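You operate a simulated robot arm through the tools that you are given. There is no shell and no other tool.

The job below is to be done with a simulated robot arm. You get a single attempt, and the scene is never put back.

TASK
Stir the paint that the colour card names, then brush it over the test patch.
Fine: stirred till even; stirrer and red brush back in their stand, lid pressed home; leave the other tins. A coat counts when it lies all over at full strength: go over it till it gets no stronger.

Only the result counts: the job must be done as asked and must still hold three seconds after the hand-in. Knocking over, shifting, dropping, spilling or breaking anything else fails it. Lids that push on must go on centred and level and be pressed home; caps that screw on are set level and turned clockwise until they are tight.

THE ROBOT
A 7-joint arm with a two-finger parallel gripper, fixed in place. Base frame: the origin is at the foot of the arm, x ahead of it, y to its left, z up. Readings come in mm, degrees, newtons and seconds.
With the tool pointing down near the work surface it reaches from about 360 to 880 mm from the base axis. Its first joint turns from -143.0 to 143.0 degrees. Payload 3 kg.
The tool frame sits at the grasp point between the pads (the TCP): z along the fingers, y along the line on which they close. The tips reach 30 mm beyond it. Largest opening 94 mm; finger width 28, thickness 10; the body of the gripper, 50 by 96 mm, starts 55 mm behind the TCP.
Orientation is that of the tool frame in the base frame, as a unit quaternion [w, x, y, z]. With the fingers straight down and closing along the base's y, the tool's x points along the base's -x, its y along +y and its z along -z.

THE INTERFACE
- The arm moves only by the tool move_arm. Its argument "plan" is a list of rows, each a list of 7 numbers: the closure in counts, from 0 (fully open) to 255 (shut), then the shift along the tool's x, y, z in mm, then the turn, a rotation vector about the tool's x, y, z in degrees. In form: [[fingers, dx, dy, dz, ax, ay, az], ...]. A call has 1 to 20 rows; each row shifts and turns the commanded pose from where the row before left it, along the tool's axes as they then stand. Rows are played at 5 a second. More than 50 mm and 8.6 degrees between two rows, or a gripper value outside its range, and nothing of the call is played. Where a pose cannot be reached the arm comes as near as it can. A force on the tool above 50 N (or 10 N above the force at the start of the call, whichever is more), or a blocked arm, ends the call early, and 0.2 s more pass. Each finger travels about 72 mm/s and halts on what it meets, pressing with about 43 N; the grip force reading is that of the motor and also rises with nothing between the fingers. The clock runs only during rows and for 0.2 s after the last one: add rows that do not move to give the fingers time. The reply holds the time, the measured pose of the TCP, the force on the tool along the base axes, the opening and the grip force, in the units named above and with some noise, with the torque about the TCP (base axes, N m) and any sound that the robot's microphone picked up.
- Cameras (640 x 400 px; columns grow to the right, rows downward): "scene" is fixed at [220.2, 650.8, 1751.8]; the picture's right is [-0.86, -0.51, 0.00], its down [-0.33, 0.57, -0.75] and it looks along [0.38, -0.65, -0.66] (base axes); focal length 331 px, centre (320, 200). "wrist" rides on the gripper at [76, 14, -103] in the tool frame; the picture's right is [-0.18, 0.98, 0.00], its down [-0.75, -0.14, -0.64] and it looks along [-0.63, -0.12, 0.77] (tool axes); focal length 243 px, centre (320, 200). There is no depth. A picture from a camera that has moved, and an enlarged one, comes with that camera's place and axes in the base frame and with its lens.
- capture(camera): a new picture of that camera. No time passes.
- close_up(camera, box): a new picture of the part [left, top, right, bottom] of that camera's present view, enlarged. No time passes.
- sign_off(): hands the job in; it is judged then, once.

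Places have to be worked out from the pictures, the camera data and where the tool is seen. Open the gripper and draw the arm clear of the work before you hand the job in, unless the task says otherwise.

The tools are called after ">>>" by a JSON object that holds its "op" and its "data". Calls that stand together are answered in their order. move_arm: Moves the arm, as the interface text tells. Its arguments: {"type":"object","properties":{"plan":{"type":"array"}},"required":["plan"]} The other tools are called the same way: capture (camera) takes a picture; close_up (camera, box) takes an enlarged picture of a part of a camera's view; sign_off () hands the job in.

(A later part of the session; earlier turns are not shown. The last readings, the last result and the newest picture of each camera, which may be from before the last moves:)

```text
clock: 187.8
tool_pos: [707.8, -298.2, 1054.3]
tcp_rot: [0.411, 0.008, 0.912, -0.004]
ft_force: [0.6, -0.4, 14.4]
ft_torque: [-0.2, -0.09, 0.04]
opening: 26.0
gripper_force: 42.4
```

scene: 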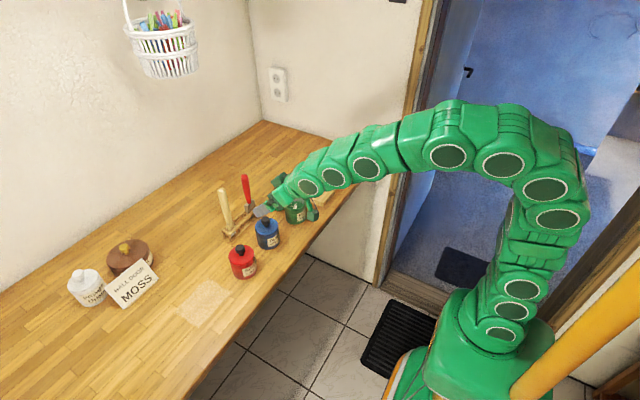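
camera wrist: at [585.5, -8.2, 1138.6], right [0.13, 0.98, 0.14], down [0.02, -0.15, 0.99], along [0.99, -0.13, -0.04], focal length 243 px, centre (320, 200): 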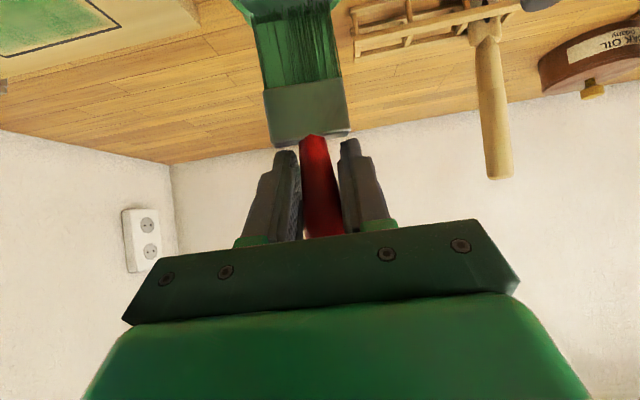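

>>> {"op": "move_arm", "data": {"plan": [[255, 0.1, 12, 0.1, 0, 0, 0], [255, 0.1, 12, 0.1, 0, 0, 0], [255, 0.1, 12, 0.1, 0, 0, 0], [255, 0.1, 12, 0.1, 0, 0, 0], [255, 0, 12, 0, 0, 0, 0], [255, 0, 12, 0, 0, 0, 0], [255, 0, 12, 0, 0, 0, 0], [255, 0, 12, 0, 0, 0, 0], [255, 0, 6, 0, 0, 0, 0], [255, 0, 0, 0, 0, 0, 0]]}}

>>> {"op": "close_up", "data": {"camera": "scene", "box": [304, 165, 346, 195]}}

```text
clock: 190.0
tool_pos: [708.4, -193.7, 1053.0]
tcp_rot: [0.411, 0.008, 0.912, -0.003]
ft_force: [0.7, -8.7, 32.6]
ft_torque: [-0.38, -0.05, 0.0]
opening: 25.9
gripper_force: 42.4
```

```text
13.33 times, centred on (325, 180) of scene
camera zoom: at [220.2, 650.8, 1751.8], right [-0.86, -0.51, 0.0], down [-0.33, 0.57, -0.75], along [0.38, -0.65, -0.66], focal length 4419 px, centre (253, 467)
```

zoom: 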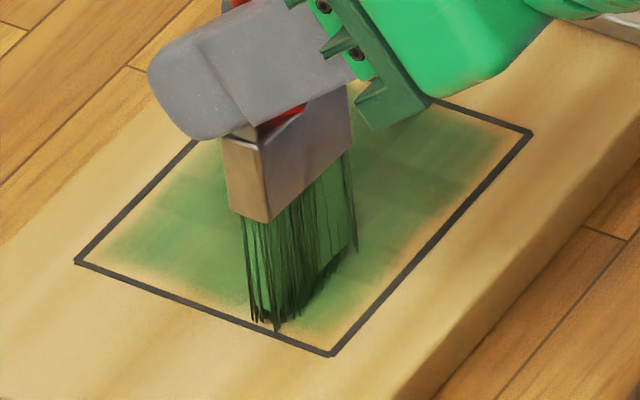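

Good even pressure. I stroke back -y along the same lane.

>>> {"op": "move_arm", "data": {"plan": [[255, -0.3, 0, -0.27, 0, 0, 0], [255, 0, -12, 0, 0, 0, 0], [255, 0, -12, 0, 0, 0, 0], [255, 0, -12, 0, 0, 0, 0], [255, 0, -12, 0, 0, 0, 0], [255, 0, -12, 0, 0, 0, 0], [255, 0, -12, 0, 0, 0, 0], [255, 0, -12, 0, 0, 0, 0], [255, 0, -12, 0, 0, 0, 0], [255, 0, -8, 0, 0, 0, 0], [255, 0, 0, 0, 0, 0, 0]]}}

>>> {"op": "close_up", "data": {"camera": "scene", "box": [304, 165, 346, 195]}}

```text
clock: 192.4
tool_pos: [708.2, -298.7, 1053.1]
tcp_rot: [0.41, 0.007, 0.912, -0.003]
ft_force: [-0.7, 0.6, 5.4]
ft_torque: [0.0, 0.12, -0.07]
opening: 25.9
gripper_force: 43.3
```

```text
13.33 times, centred on (325, 180) of scene
camera zoom: at [220.2, 650.8, 1751.8], right [-0.86, -0.51, 0.0], down [-0.33, 0.57, -0.75], along [0.38, -0.65, -0.66], focal length 4419 px, centre (253, 467)
```

zoom: 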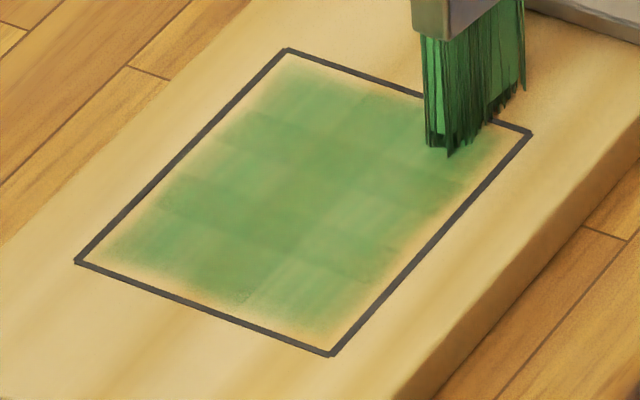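

To learn how strength builds, I make several short strokes over the lighter near corner (x about 700) only, and compare.

>>> {"op": "move_arm", "data": {"plan": [[255, -3, 0, -2.7, 0, 0, 0], [255, 3.3, 33, -3.7, 0, 0, 0], [255, 3.3, 35, -3.7, 0, 0, 0], [255, 0, 30, 0, 0, 0, 0], [255, 3, 0, 2.7, 0, 0, 0], [255, 0.75, 0, 0.66, 0, 0, 0], [255, 0, 0, 0, 0, 0, 0]]}}

>>> {"op": "close_up", "data": {"camera": "scene", "box": [304, 165, 346, 195]}}

```text
clock: 194.0
tool_pos: [698.8, -201.4, 1052.3]
tcp_rot: [0.411, 0.007, 0.911, -0.004]
ft_force: [-0.3, 0.1, 3.2]
ft_torque: [-0.04, 0.01, 0.02]
opening: 25.5
gripper_force: 42.7
```

```text
13.33 times, centred on (325, 180) of scene
camera zoom: at [220.2, 650.8, 1751.8], right [-0.86, -0.51, 0.0], down [-0.33, 0.57, -0.75], along [0.38, -0.65, -0.66], focal length 4419 px, centre (253, 467)
```

zoom: 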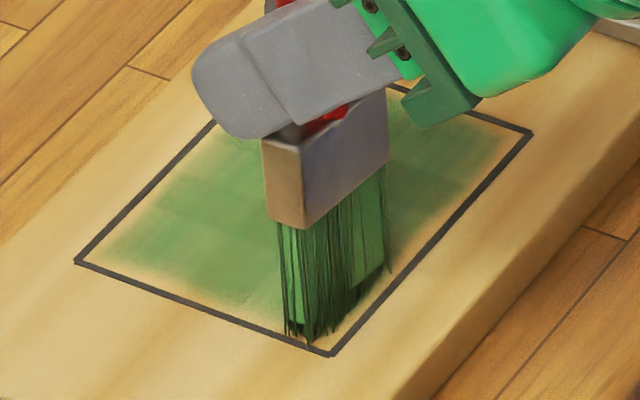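

>>> {"op": "move_arm", "data": {"plan": [[255, 0.75, 0, 0.66, 0, 0, 0], [255, 0, -12, 0, 0, 0, 0], [255, 0, -12, 0, 0, 0, 0], [255, 0.3, 12, 0.27, 0, 0, 0], [255, 0, 12, 0, 0, 0, 0], [255, 0, -12, 0, 0, 0, 0], [255, 0, -12, 0, 0, 0, 0], [255, 0.2, 12, 0.2, 0, 0, 0], [255, 0, 12, 0, 0, 0, 0], [255, 0, -12, 0, 0, 0, 0], [255, 0, -12, 0, 0, 0, 0], [255, 0.2, 12, 0.2, 0, 0, 0], [255, 0, 12, 0, 0, 0, 0], [255, 0, 0, 0, 0, 0, 0]]}}

>>> {"op": "close_up", "data": {"camera": "scene", "box": [304, 165, 346, 195]}}

```text
clock: 197.0
tool_pos: [699.7, -202.4, 1050.5]
tcp_rot: [0.411, 0.007, 0.912, -0.003]
ft_force: [2.2, -11.5, 31.2]
ft_torque: [-0.46, -0.12, -0.01]
opening: 26.0
gripper_force: 43.3
```

```text
13.33 times, centred on (325, 180) of scene
camera zoom: at [220.2, 650.8, 1751.8], right [-0.86, -0.51, 0.0], down [-0.33, 0.57, -0.75], along [0.38, -0.65, -0.66], focal length 4419 px, centre (253, 467)
```

zoom: 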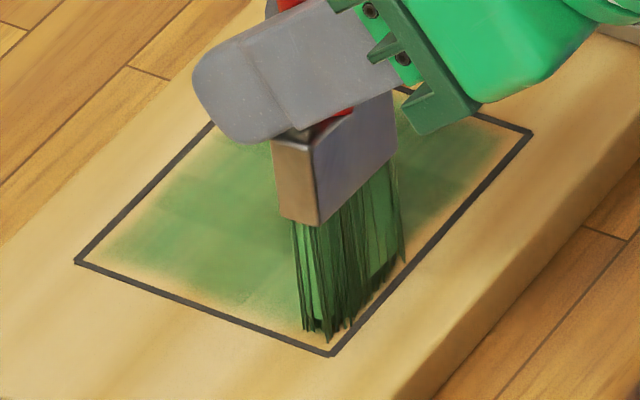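

Lifting and stepping to the far end to compare the corner.

>>> {"op": "move_arm", "data": {"plan": [[255, -3.7, 0, -3.3, 0, 0, 0], [255, -7.5, -35, -6.6, 0, 0, 0], [255, 0, -35, 0, 0, 0, 0], [255, 0, -30, 0, 0, 0, 0], [255, 0, 0, 0, 0, 0, 0]]}}

>>> {"op": "close_up", "data": {"camera": "scene", "box": [304, 165, 346, 195]}}

```text
clock: 198.2
tool_pos: [698.8, -303.2, 1062.9]
tcp_rot: [0.41, 0.007, 0.912, -0.004]
ft_force: [-0.6, 0.2, -0.6]
ft_torque: [0.0, 0.01, 0.02]
opening: 25.6
gripper_force: 42.9
```

```text
13.33 times, centred on (325, 180) of scene
camera zoom: at [220.2, 650.8, 1751.8], right [-0.86, -0.51, 0.0], down [-0.33, 0.57, -0.75], along [0.38, -0.65, -0.66], focal length 4419 px, centre (253, 467)
```

zoom: 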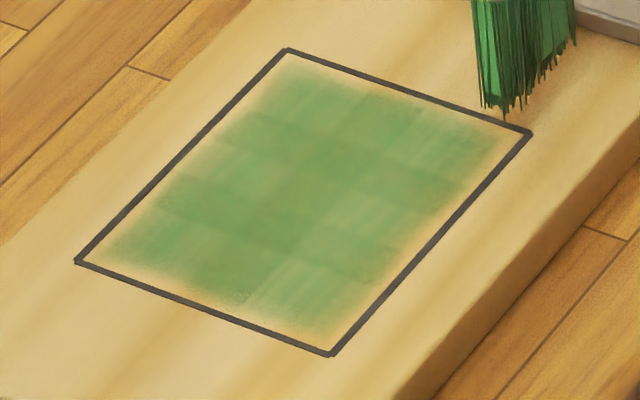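

No change in that corner, so either it is saturated or the brush is spent. I reload and test again; over the tin I can also view the patch with the wrist camera.

>>> {"op": "move_arm", "data": {"plan": [[255, -30, 0, -26.6, 0, 0, 0], [255, -30, 0, -26.6, 0, 0, 0], [255, 0, 40, 0, 0, 0, 0], [255, 0, 40, 0, 0, 0, 0], [255, 0, 40, 0, 0, 0, 0], [255, 0, 40, 0, 0, 0, 0], [255, 0, 40, 0, 0, 0, 0], [255, 0, 40, 0, 0, 0, 0], [255, 0, 38, 0, 0, 0, 0], [255, -10, 0, 11.2, 0, 0, 0], [255, 0, 0, 0, 0, 0, 0]]}}

>>> {"op": "capture", "data": {"camera": "wrist"}}

>>> {"op": "close_up", "data": {"camera": "wrist", "box": [0, 0, 180, 100]}}

>>> {"op": "close_up", "data": {"camera": "scene", "box": [275, 160, 323, 220]}}

```text
clock: 200.6
tool_pos: [716.7, -23.2, 1144.5]
tcp_rot: [0.41, 0.007, 0.912, -0.003]
ft_force: [0.3, 0.2, -0.5]
ft_torque: [-0.02, 0.04, -0.01]
opening: 25.9
gripper_force: 42.9
```

```text
taken
camera wrist: at [589.2, -6.5, 1154.9], right [0.14, 0.98, 0.14], down [0.02, -0.14, 0.99], along [0.99, -0.13, -0.04], focal length 243 px, centre (320, 200)
```

wrist: 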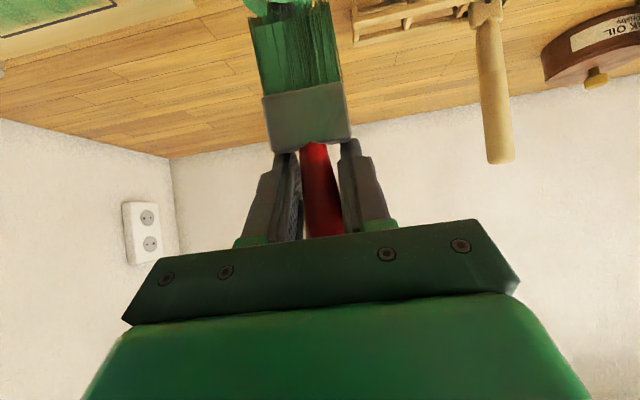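

```text
3.56 times, centred on (90, 50) of wrist
camera zoom: at [589.2, -6.5, 1154.9], right [0.14, 0.98, 0.14], down [0.02, -0.14, 0.99], along [0.99, -0.13, -0.04], focal length 863 px, centre (1138, 733)
```

zoom: 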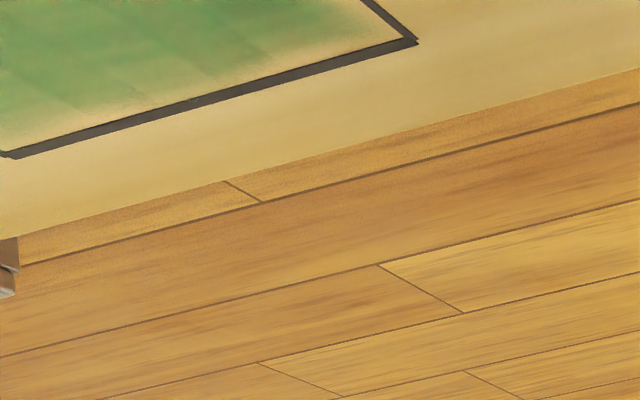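

```text
6.67 times, centred on (299, 190) of scene
camera zoom: at [220.2, 650.8, 1751.8], right [-0.86, -0.51, 0.0], down [-0.33, 0.57, -0.75], along [0.38, -0.65, -0.66], focal length 2210 px, centre (460, 267)
```

zoom: 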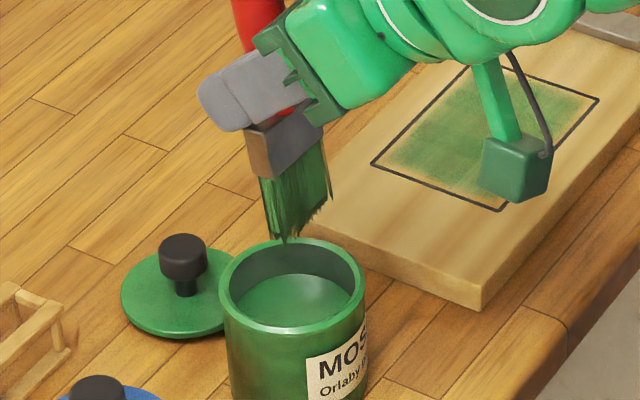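

The bristles are partly spent. I align at (713,-26) and dip again to the floor in careful steps.

>>> {"op": "move_arm", "data": {"plan": [[255, 2.5, -3, -2.8, 0, 0, 0], [255, 11.2, 0, 9.96, 0, 0, 0], [255, 11.2, 0, 9.96, 0, 0, 0], [255, 7.5, 0, 6.6, 0, 0, 0], [255, 0, 0, 0, 0, 0, 0]]}}

>>> {"op": "close_up", "data": {"camera": "wrist", "box": [200, 0, 420, 150]}}

>>> {"op": "close_up", "data": {"camera": "scene", "box": [275, 180, 315, 230]}}

```text
clock: 201.8
tool_pos: [711.6, -24.9, 1104.1]
tcp_rot: [0.41, 0.007, 0.912, -0.003]
ft_force: [-0.1, -0.5, -1.3]
ft_torque: [0.0, 0.0, 0.01]
opening: 25.9
gripper_force: 42.8
```

```text
2.67 times, centred on (310, 75) of wrist
camera zoom: at [584.2, -8.7, 1115.0], right [0.14, 0.98, 0.14], down [0.02, -0.14, 0.99], along [0.99, -0.13, -0.04], focal length 647 px, centre (347, 533)
```

zoom: 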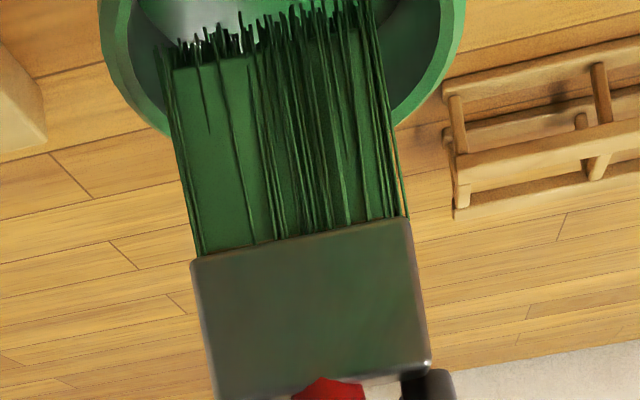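

```text
8.00 times, centred on (295, 205) of scene
camera zoom: at [220.2, 650.8, 1751.8], right [-0.86, -0.51, 0.0], down [-0.33, 0.57, -0.75], along [0.38, -0.65, -0.66], focal length 2651 px, centre (520, 160)
```

zoom: 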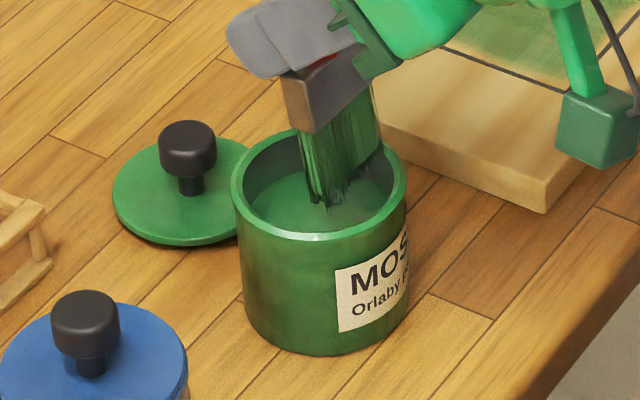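

>>> {"op": "move_arm", "data": {"plan": [[255, 4.7, 1.5, 6.8, 0, 0, 0], [255, 6, 0, 5.3, 0, 0, 0], [255, 6, 0, 5.3, 0, 0, 0], [255, 6, 0, 5.3, 0, 0, 0], [255, 0, 0, 0, 0, 0, 0]]}}

>>> {"op": "close_up", "data": {"camera": "scene", "box": [275, 180, 315, 230]}}

```text
clock: 203.0
tool_pos: [714.6, -24.0, 1073.1]
tcp_rot: [0.409, 0.007, 0.912, -0.003]
ft_force: [-0.7, 0.4, -0.9]
ft_torque: [0.02, 0.03, -0.01]
opening: 25.7
gripper_force: 43.0
```

```text
8.00 times, centred on (295, 205) of scene
camera zoom: at [220.2, 650.8, 1751.8], right [-0.86, -0.51, 0.0], down [-0.33, 0.57, -0.75], along [0.38, -0.65, -0.66], focal length 2651 px, centre (520, 160)
```

zoom: 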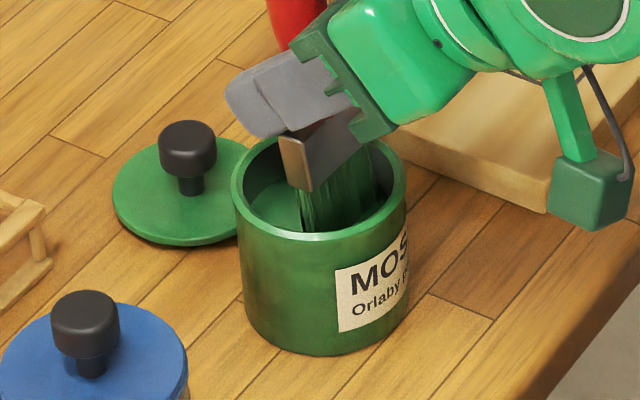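

>>> {"op": "move_arm", "data": {"plan": [[255, 3, 0, 2.7, 0, 0, 0], [255, 1.5, 0, 1.33, 0, 0, 0], [255, 1.5, 0, 1.33, 0, 0, 0], [255, 1.5, 0, 1.33, 0, 0, 0], [255, 0, 0, 0, 0, 0, 0]]}}

```text
clock: 204.2
tool_pos: [714.4, -23.5, 1062.6]
tcp_rot: [0.41, 0.008, 0.912, -0.004]
ft_force: [1.0, -0.3, -0.5]
ft_torque: [0.01, 0.02, 0.01]
opening: 25.9
gripper_force: 42.7
```

>>> {"op": "move_arm", "data": {"plan": [[255, 0.75, 0, 0.66, 0, 0, 0], [255, 0.75, 0, 0.66, 0, 0, 0], [255, 0.75, 0, 0.66, 0, 0, 0], [255, 0, 0, 0, 0, 0, 0]]}}

```text
clock: 205.2
tool_pos: [715.8, -24.6, 1061.4]
tcp_rot: [0.41, 0.008, 0.912, -0.004]
ft_force: [-0.3, -0.2, -0.9]
ft_torque: [-0.05, 0.03, -0.01]
opening: 26.1
gripper_force: 43.0
```

>>> {"op": "move_arm", "data": {"plan": [[255, 0.75, 0, 0.66, 0, 0, 0], [255, 0.75, 0, 0.66, 0, 0, 0], [255, 0.4, 0, 0.35, 0, 0, 0], [255, 0, 0, 0, 0, 0, 0]]}}

```text
clock: 206.2
tool_pos: [715.4, -24.2, 1059.3]
tcp_rot: [0.412, 0.007, 0.911, -0.004]
ft_force: [2.0, -5.1, 33.1]
ft_torque: [0.17, -0.04, -0.01]
opening: 26.0
gripper_force: 43.0
```

At the floor. I ease, hold, lift and let it drip.

>>> {"op": "move_arm", "data": {"plan": [[255, -1.5, 0, -1.3, 0, 0, 0], [255, 0, 3, 0, 0, 0, 0], [255, 0, -5, 0, 0, 0, 0], [255, 0, 2, 0, 0, 0, 0], [255, 0, 0, 0, 0, 0, 0], [255, -7.5, 0, -6.6, 0, 0, 0], [255, -11.2, 0, -10, 0, 0, 0], [255, -11.2, 0, -10, 0, 0, 0], [255, -9, 0, -8, 0, 0, 0], [255, 0, 0, 0, 0, 0, 0], [255, 0, 0, 0, 0, 0, 0], [255, 0, 0, 0, 0, 0, 0], [255, 0, 0, 0, 0, 0, 0], [255, 0, 0, 0, 0, 0, 0], [255, 0, 0, 0, 0, 0, 0], [255, 0, 0, 0, 0, 0, 0], [255, 0, 0, 0, 0, 0, 0], [255, -22.4, 0, -19.9, 0, 0, 0]]}}

>>> {"op": "close_up", "data": {"camera": "scene", "box": [275, 160, 323, 220]}}

```text
clock: 210.0
tool_pos: [713.3, -25.3, 1141.5]
tcp_rot: [0.409, 0.008, 0.912, -0.004]
ft_force: [0.1, 1.0, 0.2]
ft_torque: [-0.03, 0.0, 0.02]
opening: 25.8
gripper_force: 43.2
```

```text
6.67 times, centred on (299, 190) of scene
camera zoom: at [220.2, 650.8, 1751.8], right [-0.86, -0.51, 0.0], down [-0.33, 0.57, -0.75], along [0.38, -0.65, -0.66], focal length 2210 px, centre (460, 267)
```

zoom: 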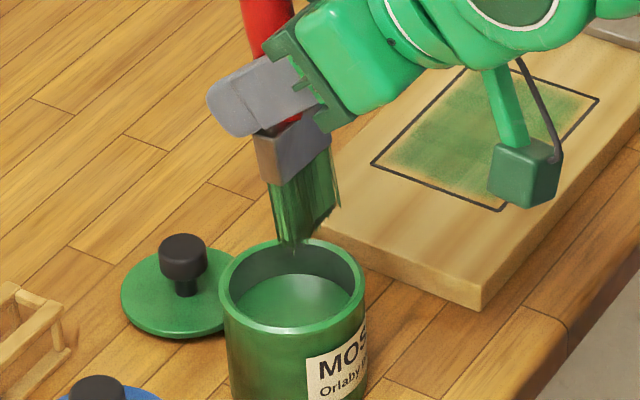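

Loaded. The brush leans about 6° toward -x again, so I tilt the tool -6° (to about 54°) to set it upright.

>>> {"op": "move_arm", "data": {"plan": [[255, 0, 0, 0, 0, -6, 0], [255, 0, 0, 0, 0, 0, 0]]}}

>>> {"op": "close_up", "data": {"camera": "scene", "box": [275, 160, 323, 220]}}

```text
clock: 210.6
tool_pos: [714.9, -25.0, 1141.6]
tcp_rot: [0.457, 0.007, 0.889, -0.004]
ft_force: [0.5, -0.6, -1.4]
ft_torque: [0.03, -0.02, -0.01]
opening: 26.1
gripper_force: 43.0
```

```text
6.67 times, centred on (299, 190) of scene
camera zoom: at [220.2, 650.8, 1751.8], right [-0.86, -0.51, 0.0], down [-0.33, 0.57, -0.75], along [0.38, -0.65, -0.66], focal length 2210 px, centre (460, 267)
```

zoom: 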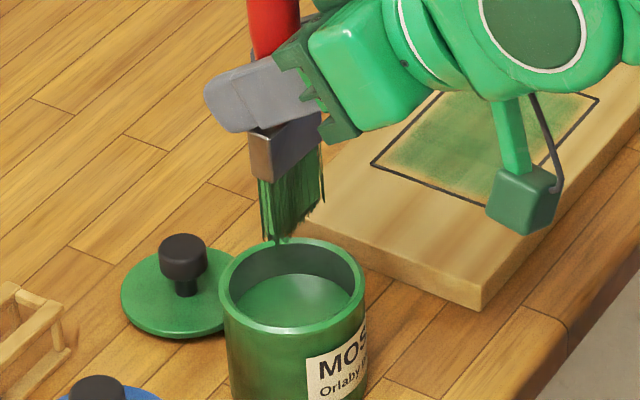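

Upright. I carry it to the near corner (x about 700) and lower.

>>> {"op": "move_arm", "data": {"plan": [[255, 0, -35, 0, 0, 0, 0], [255, 0, -35, 0, 0, 0, 0], [255, 0, -35, 0, 0, 0, 0], [255, 0, -35, 0, 0, 0, 0], [255, 0, -35, 0, 0, 0, 0], [255, 8.8, 0, -12.2, 0, 0, 0], [255, 16.2, 0, 11.7, 0, 0, 0], [255, 16.2, 0, 11.7, 0, 0, 0], [255, 16.2, 0, 11.7, 0, 0, 0], [255, 16.2, 0, 11.7, 0, 0, 0], [255, 3.2, 0, 2.3, 0, 0, 0], [255, 0, 0, 0, 0, 0, 0]]}}

>>> {"op": "close_up", "data": {"camera": "scene", "box": [304, 165, 346, 195]}}

```text
clock: 213.2
tool_pos: [697.9, -198.8, 1056.6]
tcp_rot: [0.457, 0.007, 0.889, -0.004]
ft_force: [0.6, 0.4, -0.1]
ft_torque: [-0.04, -0.03, 0.03]
opening: 25.8
gripper_force: 43.2
```

```text
13.33 times, centred on (325, 180) of scene
camera zoom: at [220.2, 650.8, 1751.8], right [-0.86, -0.51, 0.0], down [-0.33, 0.57, -0.75], along [0.38, -0.65, -0.66], focal length 4419 px, centre (253, 467)
```

zoom: 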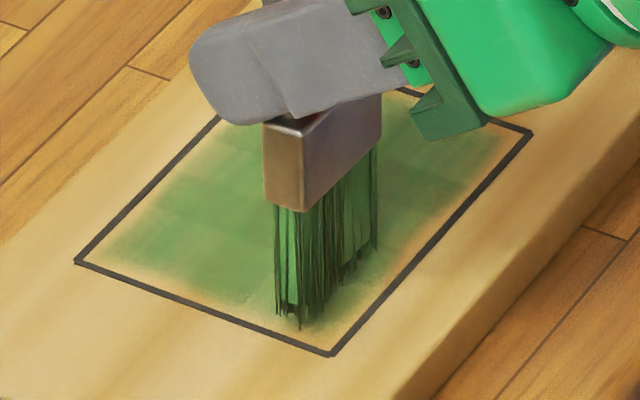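

Lowering to contact.

>>> {"op": "move_arm", "data": {"plan": [[255, 2.4, 0, 1.75, 0, 0, 0], [255, 0.8, 0, 0.58, 0, 0, 0], [255, 0.8, 0, 0.58, 0, 0, 0], [255, 0.4, 0, 0.3, 0, 0, 0], [255, 0, 0, 0, 0, 0, 0]]}}

```text
clock: 214.4
tool_pos: [697.8, -199.0, 1050.9]
tcp_rot: [0.457, 0.007, 0.889, -0.004]
ft_force: [-0.4, -0.1, -0.6]
ft_torque: [0.0, 0.02, 0.0]
opening: 25.7
gripper_force: 43.0
```

>>> {"op": "move_arm", "data": {"plan": [[255, 0.8, 0, 0.58, 0, 0, 0], [255, 0.8, 0, 0.58, 0, 0, 0], [255, 0, 0, 0, 0, 0, 0]]}}

```text
clock: 215.2
tool_pos: [698.9, -201.1, 1049.6]
tcp_rot: [0.458, 0.007, 0.889, -0.004]
ft_force: [1.1, -0.3, 8.9]
ft_torque: [0.07, -0.07, -0.01]
opening: 25.9
gripper_force: 43.2
```

>>> {"op": "move_arm", "data": {"plan": [[255, 0.6, 6, 0.43, 0, 0, 0], [255, 0, -12, 0, 0, 0, 0], [255, 0, -12, 0, 0, 0, 0], [255, 0.2, 12, 0.15, 0, 0, 0], [255, 0, 12, 0, 0, 0, 0], [255, 0, -12, 0, 0, 0, 0], [255, 0, -12, 0, 0, 0, 0], [255, 0, -12, 0, 0, 0, 0], [255, 0, -12, 0, 0, 0, 0], [255, 0, -12, 0, 0, 0, 0], [255, 0, -12, 0, 0, 0, 0], [255, 0, -12, 0, 0, 0, 0], [255, 0, -12, 0, 0, 0, 0], [255, 0, -10, 0, 0, 0, 0], [255, 0, 0, 0, 0, 0, 0]]}}

>>> {"op": "close_up", "data": {"camera": "scene", "box": [304, 165, 346, 195]}}

```text
clock: 218.4
tool_pos: [695.7, -299.7, 1049.2]
tcp_rot: [0.458, 0.007, 0.889, -0.004]
ft_force: [4.1, 8.7, 32.4]
ft_torque: [0.18, -0.39, 0.07]
opening: 25.8
gripper_force: 43.7
```

```text
13.33 times, centred on (325, 180) of scene
camera zoom: at [220.2, 650.8, 1751.8], right [-0.86, -0.51, 0.0], down [-0.33, 0.57, -0.75], along [0.38, -0.65, -0.66], focal length 4419 px, centre (253, 467)
```

zoom: 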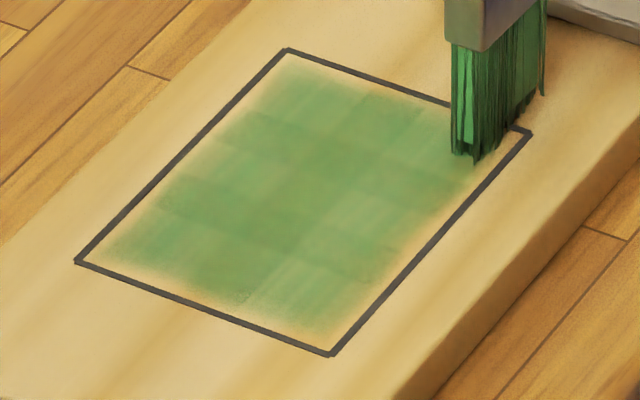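

No visible change with a fresh load, so this side looks saturated. I now go over the middle and far lanes with the fresh load: lift, shift to x about 728 and stroke +y.

>>> {"op": "move_arm", "data": {"plan": [[255, -4.1, 0, -2.9, 0, 0, 0], [255, -18.7, 0, 26, 0, 0, 0], [255, 4.1, 0, 2.9, 0, 0, 0], [255, 0, 0, 0, 0, 0, 0]]}}

```text
clock: 219.4
tool_pos: [729.0, -299.0, 1050.6]
tcp_rot: [0.458, 0.007, 0.889, -0.004]
ft_force: [0.2, 5.8, 25.6]
ft_torque: [0.19, -0.07, 0.02]
opening: 25.8
gripper_force: 43.0
```

>>> {"op": "move_arm", "data": {"plan": [[255, 0, 12, 0, 0, 0, 0], [255, 0, 12, 0, 0, 0, 0], [255, 0, 12, 0, 0, 0, 0], [255, 0, 12, 0, 0, 0, 0], [255, 0, 12, 0, 0, 0, 0], [255, 0, 12, 0, 0, 0, 0], [255, 0, 12, 0, 0, 0, 0], [255, 0, 12, 0, 0, 0, 0], [255, 0, 8, 0, 0, 0, 0], [255, 0, 0, 0, 0, 0, 0]]}}

>>> {"op": "close_up", "data": {"camera": "scene", "box": [304, 165, 346, 195]}}

```text
clock: 221.6
tool_pos: [728.8, -196.4, 1048.1]
tcp_rot: [0.458, 0.007, 0.889, -0.003]
ft_force: [3.0, -8.4, 29.9]
ft_torque: [-0.14, -0.29, -0.08]
opening: 25.8
gripper_force: 42.4
```

```text
13.33 times, centred on (325, 180) of scene
camera zoom: at [220.2, 650.8, 1751.8], right [-0.86, -0.51, 0.0], down [-0.33, 0.57, -0.75], along [0.38, -0.65, -0.66], focal length 4419 px, centre (253, 467)
```

zoom: 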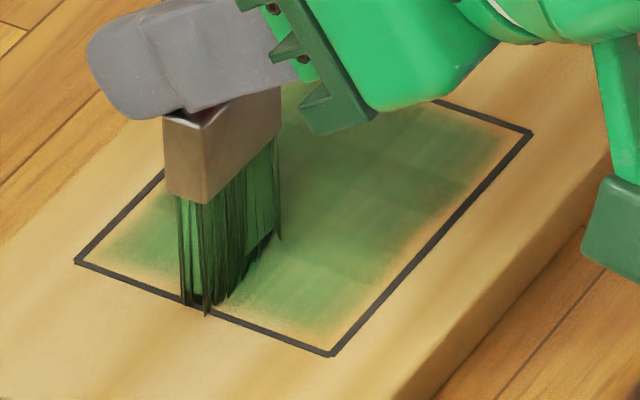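

Now the far lane: lift, shift to x about 753, press and stroke -y.

>>> {"op": "move_arm", "data": {"plan": [[255, -4.1, 0, -2.9, 0, 0, 0], [255, -14.3, 0, 19.9, 0, 0, 0], [255, 4.1, 0, 2.9, 0, 0, 0], [255, 0, 0, 0, 0, 0, 0]]}}

```text
clock: 222.6
tool_pos: [753.6, -196.5, 1048.8]
tcp_rot: [0.458, 0.007, 0.889, -0.004]
ft_force: [-1.2, 1.0, 16.5]
ft_torque: [0.32, 0.02, 0.01]
opening: 25.8
gripper_force: 43.2
```

>>> {"op": "move_arm", "data": {"plan": [[255, 0.2, -12, 0.15, 0, 0, 0], [255, 0, -12, 0, 0, 0, 0], [255, 0, -12, 0, 0, 0, 0], [255, 0, -12, 0, 0, 0, 0], [255, 0, -12, 0, 0, 0, 0], [255, 0, -12, 0, 0, 0, 0], [255, 0, -12, 0, 0, 0, 0], [255, 0, -12, 0, 0, 0, 0], [255, 0, -8, 0, 0, 0, 0], [255, 0, 0, 0, 0, 0, 0]]}}

>>> {"op": "close_up", "data": {"camera": "scene", "box": [304, 165, 346, 195]}}

```text
clock: 224.8
tool_pos: [751.2, -301.3, 1049.0]
tcp_rot: [0.457, 0.006, 0.89, -0.004]
ft_force: [2.8, 4.5, 24.5]
ft_torque: [0.1, -0.3, 0.01]
opening: 25.7
gripper_force: 43.1
```

```text
13.33 times, centred on (325, 180) of scene
camera zoom: at [220.2, 650.8, 1751.8], right [-0.86, -0.51, 0.0], down [-0.33, 0.57, -0.75], along [0.38, -0.65, -0.66], focal length 4419 px, centre (253, 467)
```

zoom: 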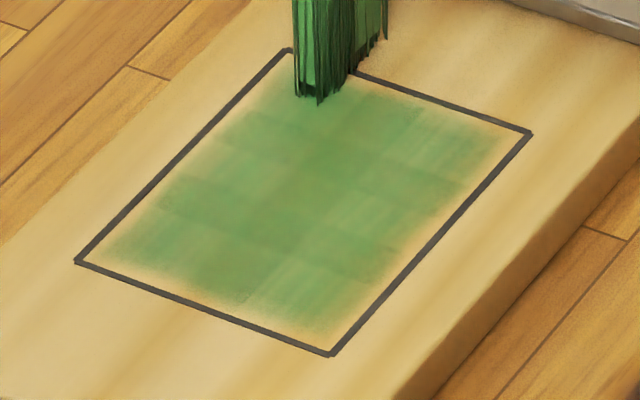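

Slightly deeper on this side. Another stroke +y at x about 764.

>>> {"op": "move_arm", "data": {"plan": [[255, -4.1, 0, -2.9, 0, 0, 0], [255, -7.6, 0, 10.6, 0, 0, 0], [255, 4.2, 2, 3.0, 0, 0, 0], [255, 0, 0, 0, 0, 0, 0]]}}

```text
clock: 225.8
tool_pos: [766.2, -299.0, 1048.6]
tcp_rot: [0.458, 0.006, 0.889, -0.003]
ft_force: [0.8, 2.4, 15.1]
ft_torque: [-0.02, 0.01, -0.01]
opening: 25.7
gripper_force: 42.6
```

>>> {"op": "move_arm", "data": {"plan": [[255, 0.3, 12, 0.2, 0, 0, 0], [255, 0.1, 12, 0.1, 0, 0, 0], [255, 0, 12, 0, 0, 0, 0], [255, 0, 12, 0, 0, 0, 0], [255, 0, 12, 0, 0, 0, 0], [255, 0, 12, 0, 0, 0, 0], [255, 0, 12, 0, 0, 0, 0], [255, 0, 12, 0, 0, 0, 0], [255, 0, 8, 0, 0, 0, 0], [255, 0, 0, 0, 0, 0, 0]]}}

>>> {"op": "close_up", "data": {"camera": "scene", "box": [304, 165, 346, 195]}}

```text
clock: 228.0
tool_pos: [768.4, -195.1, 1048.1]
tcp_rot: [0.458, 0.007, 0.889, -0.003]
ft_force: [-0.1, -6.8, 23.6]
ft_torque: [-0.16, -0.05, -0.03]
opening: 26.0
gripper_force: 42.7
```

```text
13.33 times, centred on (325, 180) of scene
camera zoom: at [220.2, 650.8, 1751.8], right [-0.86, -0.51, 0.0], down [-0.33, 0.57, -0.75], along [0.38, -0.65, -0.66], focal length 4419 px, centre (253, 467)
```

zoom: 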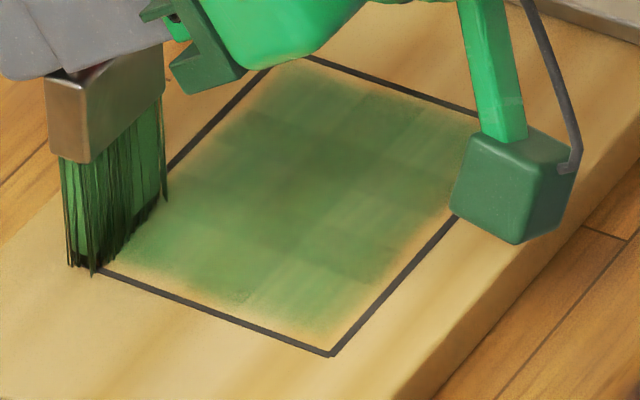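

The picture now reads as six soft-edged areas of equal strength, overlapping at their seams. I make one more firm stroke -y on the far side (x about 748) and compare.

>>> {"op": "move_arm", "data": {"plan": [[255, -4.1, 0, -2.9, 0, 0, 0], [255, 11.7, 0, -16.2, 0, 0, 0], [255, 4.3, 0, 3.1, 0, 0, 0], [255, 0, 0, 0, 0, 0, 0]]}}

```text
clock: 229.0
tool_pos: [746.8, -195.5, 1048.9]
tcp_rot: [0.459, 0.007, 0.889, -0.005]
ft_force: [-1.1, 3.5, 23.8]
ft_torque: [0.33, 0.06, 0.04]
opening: 26.1
gripper_force: 43.3
```

>>> {"op": "move_arm", "data": {"plan": [[255, 0, -12, 0, 0, 0, 0], [255, 0, -12, 0, 0, 0, 0], [255, 0, -12, 0, 0, 0, 0], [255, 0, -12, 0, 0, 0, 0], [255, 0, -12, 0, 0, 0, 0], [255, 0, -12, 0, 0, 0, 0], [255, 0, -12, 0, 0, 0, 0], [255, 0, -12, 0, 0, 0, 0], [255, 0, -8, 0, 0, 0, 0], [255, -12.2, -15, -8.8, 0, 0, 0], [255, 0, 0, 0, 0, 0, 0]]}}

>>> {"op": "close_up", "data": {"camera": "scene", "box": [304, 165, 346, 195]}}

>>> {"op": "close_up", "data": {"camera": "scene", "box": [295, 150, 351, 205]}}

```text
clock: 230.7
tool_pos: [746.4, -284.8, 1048.7]
tcp_rot: [0.46, 0.008, 0.888, -0.003]
ft_force: [-1.1, 0.7, 17.1]
ft_torque: [-0.27, 0.1, -0.04]
opening: 26.0
gripper_force: 42.9
stopped in row 8: the force on the tool passed its limit at 52 N (the readings are from after the stop); the commanded pose is now the measured one
```

```text
13.33 times, centred on (325, 180) of scene
camera zoom: at [220.2, 650.8, 1751.8], right [-0.86, -0.51, 0.0], down [-0.33, 0.57, -0.75], along [0.38, -0.65, -0.66], focal length 4419 px, centre (253, 467)
```

zoom: 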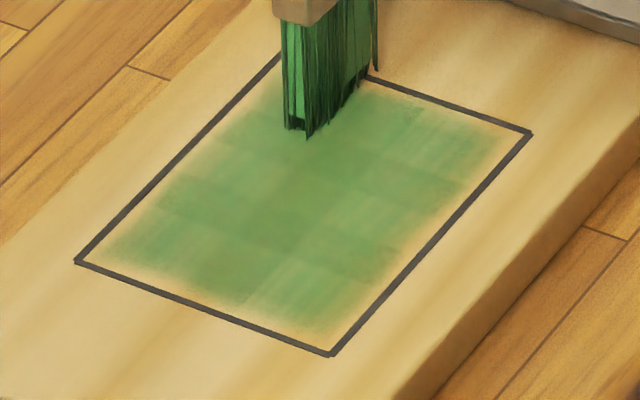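

```text
7.27 times, centred on (323, 178) of scene
camera zoom: at [220.2, 650.8, 1751.8], right [-0.86, -0.51, 0.0], down [-0.33, 0.57, -0.75], along [0.38, -0.65, -0.66], focal length 2410 px, centre (298, 364)
```

zoom: 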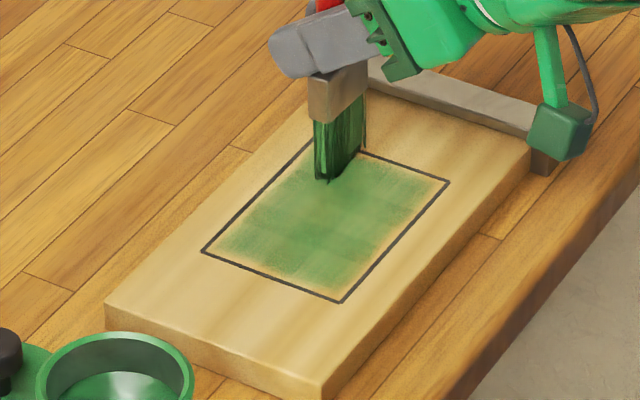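

Not clearly changed, but I want to be certain, so I reload once more and go over every lane again before comparing.

>>> {"op": "move_arm", "data": {"plan": [[255, -8.1, 0, -5.8, 0, 0, 0], [255, -34.1, 0, -24.5, 0, 0, 0], [255, -34.1, 0, -24.5, 0, 0, 0], [255, 0, 43, 0, 0, 0, 0], [255, 0, 43, 0, 0, 0, 0], [255, 0, 43, 0, 0, 0, 0], [255, 0, 43, 0, 0, 0, 0], [255, 0, 43, 0, 0, 0, 0], [255, 0, 43, 0, 0, 0, 0], [255, 19.3, 0, -26.8, 0, 0, 0], [255, 0, 0, 0, 0, 0, 0]]}}

>>> {"op": "close_up", "data": {"camera": "scene", "box": [275, 160, 323, 220]}}

>>> {"op": "capture", "data": {"camera": "wrist"}}

>>> {"op": "close_up", "data": {"camera": "scene", "box": [304, 165, 346, 195]}}

```text
clock: 233.1
tool_pos: [716.6, -25.6, 1138.9]
tcp_rot: [0.459, 0.007, 0.889, -0.002]
ft_force: [-0.8, 0.7, -1.5]
ft_torque: [-0.02, 0.0, 0.05]
opening: 26.1
gripper_force: 42.7
```

```text
6.67 times, centred on (299, 190) of scene
camera zoom: at [220.2, 650.8, 1751.8], right [-0.86, -0.51, 0.0], down [-0.33, 0.57, -0.75], along [0.38, -0.65, -0.66], focal length 2210 px, centre (460, 267)
```

zoom: 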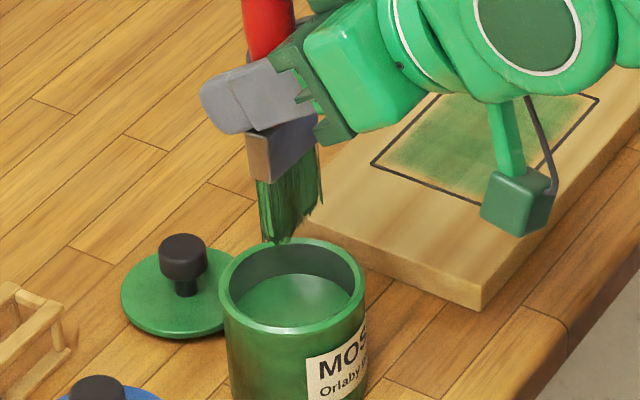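

```text
taken
camera wrist: at [588.2, -8.2, 1136.7], right [0.12, 0.98, 0.15], down [-0.09, -0.14, 0.99], along [0.99, -0.13, 0.07], focal length 243 px, centre (320, 200)
```

wrist: 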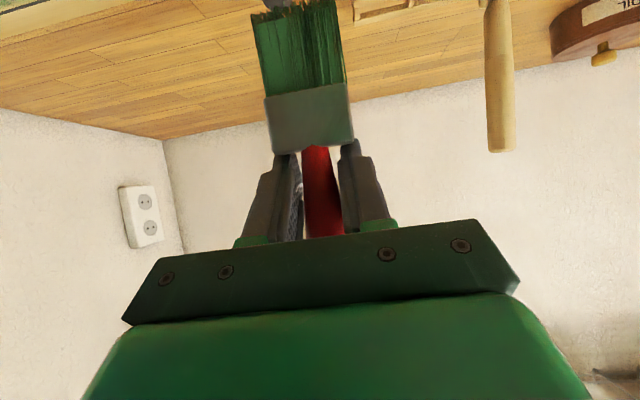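

```text
13.33 times, centred on (325, 180) of scene
camera zoom: at [220.2, 650.8, 1751.8], right [-0.86, -0.51, 0.0], down [-0.33, 0.57, -0.75], along [0.38, -0.65, -0.66], focal length 4419 px, centre (253, 467)
```

zoom: 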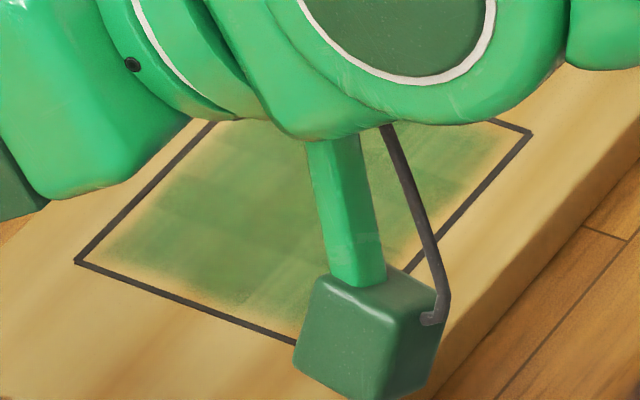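

I dip again in careful steps.

>>> {"op": "move_arm", "data": {"plan": [[255, 9.3, -1, 5.4, 0, 0, 0], [255, 8.1, 0, 5.8, 0, 0, 0], [255, 8.1, 0, 5.8, 0, 0, 0], [255, 0, 0, 0, 0, 0, 0]]}}

>>> {"op": "close_up", "data": {"camera": "scene", "box": [275, 180, 315, 230]}}

>>> {"op": "close_up", "data": {"camera": "wrist", "box": [200, 0, 420, 150]}}

```text
clock: 234.1
tool_pos: [716.5, -25.3, 1107.7]
tcp_rot: [0.458, 0.008, 0.889, -0.002]
ft_force: [0.4, -1.0, -1.3]
ft_torque: [0.01, -0.01, 0.0]
opening: 26.0
gripper_force: 43.1
```

```text
8.00 times, centred on (295, 205) of scene
camera zoom: at [220.2, 650.8, 1751.8], right [-0.86, -0.51, 0.0], down [-0.33, 0.57, -0.75], along [0.38, -0.65, -0.66], focal length 2651 px, centre (520, 160)
```

zoom: 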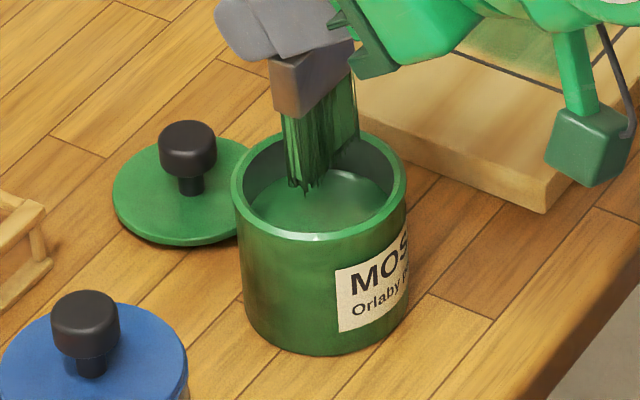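

```text
2.67 times, centred on (310, 75) of wrist
camera zoom: at [588.0, -8.7, 1106.2], right [0.12, 0.98, 0.15], down [-0.09, -0.14, 0.99], along [0.99, -0.13, 0.07], focal length 647 px, centre (347, 533)
```

zoom: 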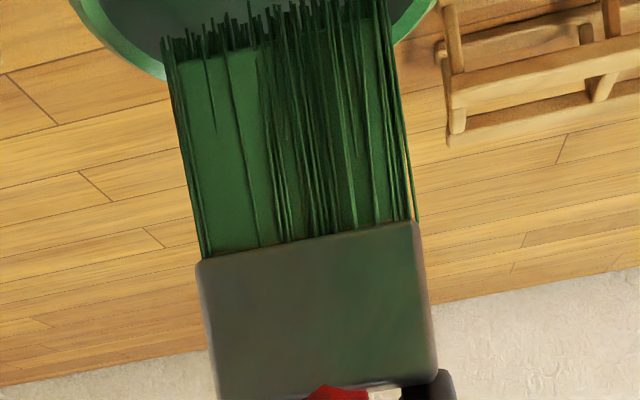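

>>> {"op": "move_arm", "data": {"plan": [[255, 8.1, -3, 5.8, 0, 0, 0], [255, 8.1, 0, 5.8, 0, 0, 0], [255, 8.1, 0, 5.8, 0, 0, 0], [255, 4.9, 0, 3.5, 0, 0, 0], [255, 2.4, 0, 1.75, 0, 0, 0], [255, 0, 0, 0, 0, 0, 0]]}}

>>> {"op": "close_up", "data": {"camera": "scene", "box": [275, 180, 315, 230]}}

```text
clock: 235.5
tool_pos: [716.3, -30.0, 1071.4]
tcp_rot: [0.458, 0.008, 0.889, -0.002]
ft_force: [-0.5, 0.4, -1.1]
ft_torque: [0.01, 0.0, 0.02]
opening: 25.6
gripper_force: 42.7
```

```text
8.00 times, centred on (295, 205) of scene
camera zoom: at [220.2, 650.8, 1751.8], right [-0.86, -0.51, 0.0], down [-0.33, 0.57, -0.75], along [0.38, -0.65, -0.66], focal length 2651 px, centre (520, 160)
```

zoom: 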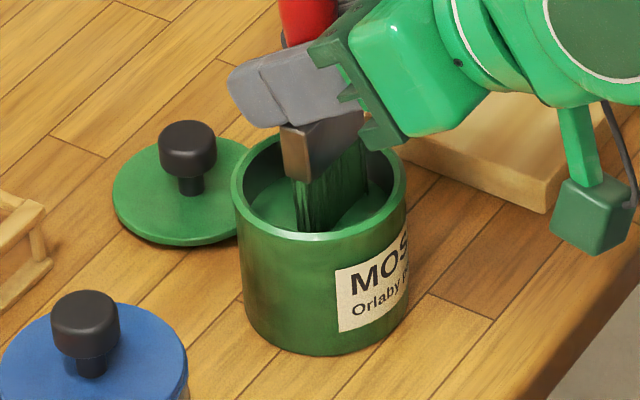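

>>> {"op": "move_arm", "data": {"plan": [[255, 2.4, 3, 1.75, 0, 0, 0], [255, 2.4, 0, 1.75, 0, 0, 0], [255, 1.6, 0, 1.17, 0, 0, 0], [255, 0.8, 0, 0.58, 0, 0, 0], [255, 0, 0, 0, 0, 0, 0]]}}

```text
clock: 236.7
tool_pos: [717.7, -27.0, 1061.6]
tcp_rot: [0.458, 0.007, 0.889, -0.002]
ft_force: [0.3, -0.2, -0.8]
ft_torque: [0.02, 0.01, -0.01]
opening: 26.1
gripper_force: 43.2
```

>>> {"op": "move_arm", "data": {"plan": [[255, 1.2, 0, 0.87, 0, 0, 0], [255, 0.8, 0, 0.58, 0, 0, 0], [255, 0.8, 0, 0.58, 0, 0, 0], [255, 0.8, 0, 0.58, 0, 0, 0], [255, 0, 0, 0, 0, 0, 0]]}}

```text
clock: 237.9
tool_pos: [716.2, -26.7, 1058.0]
tcp_rot: [0.459, 0.009, 0.888, -0.003]
ft_force: [1.2, -0.5, -0.8]
ft_torque: [-0.03, 0.04, -0.03]
opening: 25.9
gripper_force: 43.1
```

>>> {"op": "move_arm", "data": {"plan": [[255, 0.8, 0, 0.58, 0, 0, 0], [255, 0.8, 0, 0.58, 0, 0, 0], [255, 0.4, 0, 0.3, 0, 0, 0], [255, 0, 0, 0, 0, 0, 0]]}}

```text
clock: 238.9
tool_pos: [716.2, -27.4, 1058.7]
tcp_rot: [0.46, 0.008, 0.888, -0.002]
ft_force: [1.1, 2.8, 36.6]
ft_torque: [0.01, -0.05, 0.0]
opening: 25.7
gripper_force: 43.2
```

At the floor again. I lift, let it drip, and carry it to the patch's near lane (x about 700).

>>> {"op": "move_arm", "data": {"plan": [[255, -1.6, 0, -1.17, 0, 0, 0], [255, 0, 0, 0, 0, 0, 0], [255, 0, 0, 0, 0, 0, 0], [255, 0, 0, 0, 0, 0, 0], [255, -8.1, 0, -5.8, 0, 0, 0], [255, -12.2, 0, -8.8, 0, 0, 0], [255, -12.2, 0, -8.8, 0, 0, 0], [255, -9.7, 0, -7, 0, 0, 0], [255, 0, 0, 0, 0, 0, 0], [255, 0, 0, 0, 0, 0, 0], [255, 0, 0, 0, 0, 0, 0], [255, 0, 0, 0, 0, 0, 0], [255, 0, 0, 0, 0, 0, 0], [255, 0, 0, 0, 0, 0, 0], [255, 0, 0, 0, 0, 0, 0], [255, -22, 0, -16, 0, 0, 0], [255, 0, 0, 0, 0, 0, 0]]}}

>>> {"op": "close_up", "data": {"camera": "scene", "box": [275, 160, 323, 220]}}

```text
clock: 242.5
tool_pos: [716.4, -25.6, 1138.2]
tcp_rot: [0.459, 0.008, 0.888, -0.003]
ft_force: [-0.1, -1.3, -1.2]
ft_torque: [-0.01, -0.01, 0.02]
opening: 26.0
gripper_force: 42.9
```

```text
6.67 times, centred on (299, 190) of scene
camera zoom: at [220.2, 650.8, 1751.8], right [-0.86, -0.51, 0.0], down [-0.33, 0.57, -0.75], along [0.38, -0.65, -0.66], focal length 2210 px, centre (460, 267)
```

zoom: 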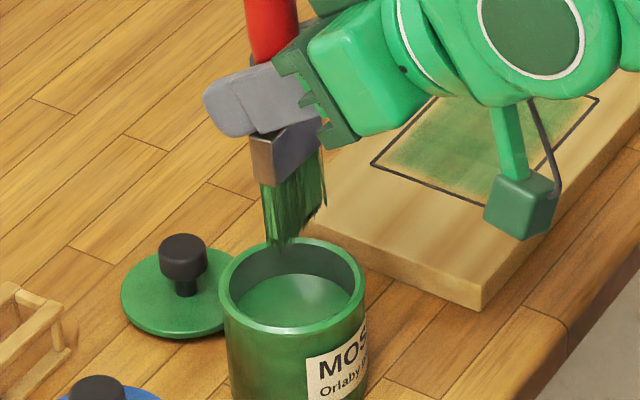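

Freshly loaded (brighter). To the near lane, x about 706.

>>> {"op": "move_arm", "data": {"plan": [[255, 0, -35, 0, 0, 0, 0], [255, 0, -35, 0, 0, 0, 0], [255, 0, -35, 0, 0, 0, 0], [255, 0, -35, 0, 0, 0, 0], [255, 0, -31, 0, 0, 0, 0], [255, 6.4, 0, -8.9, 0, 0, 0], [255, 16.2, 0, 11.7, 0, 0, 0], [255, 16.2, 0, 11.7, 0, 0, 0], [255, 16.2, 0, 11.7, 0, 0, 0], [255, 16.2, 0, 11.7, 0, 0, 0], [255, 3.6, 0, 2.6, 0, 0, 0], [255, 0.8, 0, 0.58, 0, 0, 0], [255, 0.8, 0, 0.58, 0, 0, 0], [255, 0, 0, 0, 0, 0, 0]]}}

```text
clock: 245.5
tool_pos: [702.1, -196.9, 1049.4]
tcp_rot: [0.458, 0.009, 0.889, -0.003]
ft_force: [0.8, -0.7, -0.3]
ft_torque: [-0.03, -0.02, 0.02]
opening: 25.9
gripper_force: 42.9
```

>>> {"op": "move_arm", "data": {"plan": [[255, 0.8, 0, 0.58, 0, 0, 0], [255, 0.8, 0, 0.58, 0, 0, 0], [255, 0, 0, 0, 0, 0, 0]]}}

```text
clock: 246.3
tool_pos: [703.0, -197.6, 1048.6]
tcp_rot: [0.459, 0.009, 0.888, -0.003]
ft_force: [1.7, 3.4, 14.6]
ft_torque: [0.11, -0.18, 0.03]
opening: 25.8
gripper_force: 43.7
```

>>> {"op": "move_arm", "data": {"plan": [[255, 0.2, 0, 0.15, 0, 0, 0], [255, 0, -10, 0, 0, 0, 0], [255, 0, -10, 0, 0, 0, 0], [255, 0, -10, 0, 0, 0, 0], [255, 0, -10, 0, 0, 0, 0], [255, 0, -10, 0, 0, 0, 0], [255, 0, -10, 0, 0, 0, 0], [255, 0, -10, 0, 0, 0, 0], [255, 0, -10, 0, 0, 0, 0], [255, 0, -10, 0, 0, 0, 0], [255, 0, -10, 0, 0, 0, 0], [255, 0, 0, 0, 0, 0, 0]]}}

>>> {"op": "close_up", "data": {"camera": "scene", "box": [304, 165, 346, 195]}}

```text
clock: 247.9
tool_pos: [703.0, -258.4, 1048.6]
tcp_rot: [0.461, 0.009, 0.887, -0.002]
ft_force: [0.3, 2.4, 22.4]
ft_torque: [-0.18, -0.08, 0.02]
opening: 26.1
gripper_force: 43.0
stopped in row 7: the force on the tool passed its limit at 51 N (the readings are from after the stop); the commanded pose is now the measured one
```

```text
13.33 times, centred on (325, 180) of scene
camera zoom: at [220.2, 650.8, 1751.8], right [-0.86, -0.51, 0.0], down [-0.33, 0.57, -0.75], along [0.38, -0.65, -0.66], focal length 4419 px, centre (253, 467)
```

zoom: 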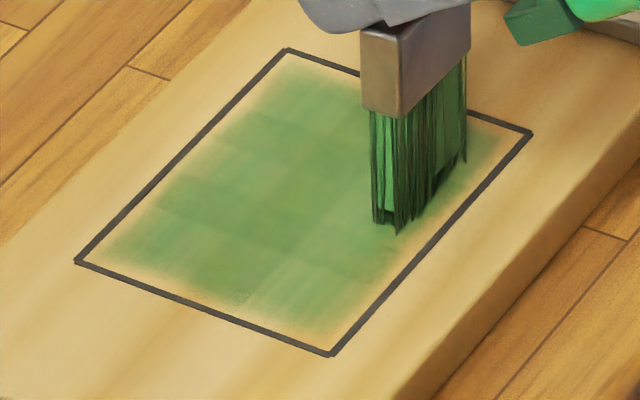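

Stopped at the limit midway; the commanded pose is eased now, so I finish the stroke slightly lighter.

>>> {"op": "move_arm", "data": {"plan": [[255, -0.2, -10, -0.15, 0, 0, 0], [255, 0, -10, 0, 0, 0, 0], [255, 0, -10, 0, 0, 0, 0], [255, 0, -10, 0, 0, 0, 0], [255, 0, 0, 0, 0, 0, 0]]}}

```text
clock: 249.3
tool_pos: [701.6, -303.1, 1047.8]
tcp_rot: [0.462, 0.011, 0.887, -0.002]
ft_force: [1.1, 3.7, 25.3]
ft_torque: [-0.21, -0.1, 0.02]
opening: 26.0
gripper_force: 42.7
stopped in row 5: the force on the tool passed its limit at 50 N (the readings are from after the stop); the commanded pose is now the measured one
```

I lift, re-level the tool (0.5°), shift to the far lane x about 748 and press lightly.

>>> {"op": "move_arm", "data": {"plan": [[255, -4.1, 3, -2.9, 0.5, 0, 0], [255, -13.4, 0, 18.7, 0, 0.4, 0], [255, -13.4, 0, 18.7, 0, 0, 0], [255, 3, 0, 2.1, 0, 0, 0], [255, 0, 0, 0, 0, 0, 0]]}}

```text
clock: 250.5
tool_pos: [746.6, -300.8, 1048.3]
tcp_rot: [0.456, 0.012, 0.89, -0.004]
ft_force: [0.9, 0.1, -0.5]
ft_torque: [0.04, -0.03, 0.03]
opening: 26.0
gripper_force: 42.9
```

>>> {"op": "move_arm", "data": {"plan": [[255, 0.8, 0, 0.58, 0, 0, 0], [255, 0.8, 0, 0.58, 0, 0, 0], [255, 0, 0, 0, 0, 0, 0]]}}

```text
clock: 251.3
tool_pos: [748.3, -301.6, 1049.0]
tcp_rot: [0.459, 0.012, 0.888, -0.005]
ft_force: [2.1, 3.1, 27.5]
ft_torque: [-0.15, -0.16, 0.05]
opening: 25.8
gripper_force: 43.1
```

>>> {"op": "move_arm", "data": {"plan": [[255, -0.4, 0, -0.3, 0, 0, 0], [255, 0, 10, 0, 0, 0, 0], [255, 0, 10, 0, 0, 0, 0], [255, 0, 10, 0, 0, 0, 0], [255, 0, 10, 0, 0, 0, 0], [255, 0, 10, 0, 0, 0, 0], [255, 0, 10, 0, 0, 0, 0], [255, 0, 10, 0, 0, 0, 0], [255, 0, 10, 0, 0, 0, 0], [255, 0, 10, 0, 0, 0, 0], [255, 0, 12, 0, 0, 0, 0], [255, 0, 0, 0, 0, 0, 0]]}}

>>> {"op": "close_up", "data": {"camera": "scene", "box": [304, 165, 346, 195]}}

```text
clock: 253.9
tool_pos: [750.8, -198.1, 1047.3]
tcp_rot: [0.458, 0.012, 0.889, -0.003]
ft_force: [2.5, -8.2, 28.6]
ft_torque: [-0.46, -0.27, -0.01]
opening: 25.8
gripper_force: 43.3
```

```text
13.33 times, centred on (325, 180) of scene
camera zoom: at [220.2, 650.8, 1751.8], right [-0.86, -0.51, 0.0], down [-0.33, 0.57, -0.75], along [0.38, -0.65, -0.66], focal length 4419 px, centre (253, 467)
```

zoom: 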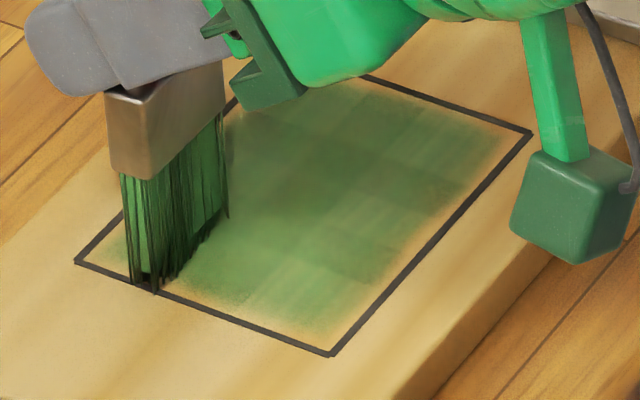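

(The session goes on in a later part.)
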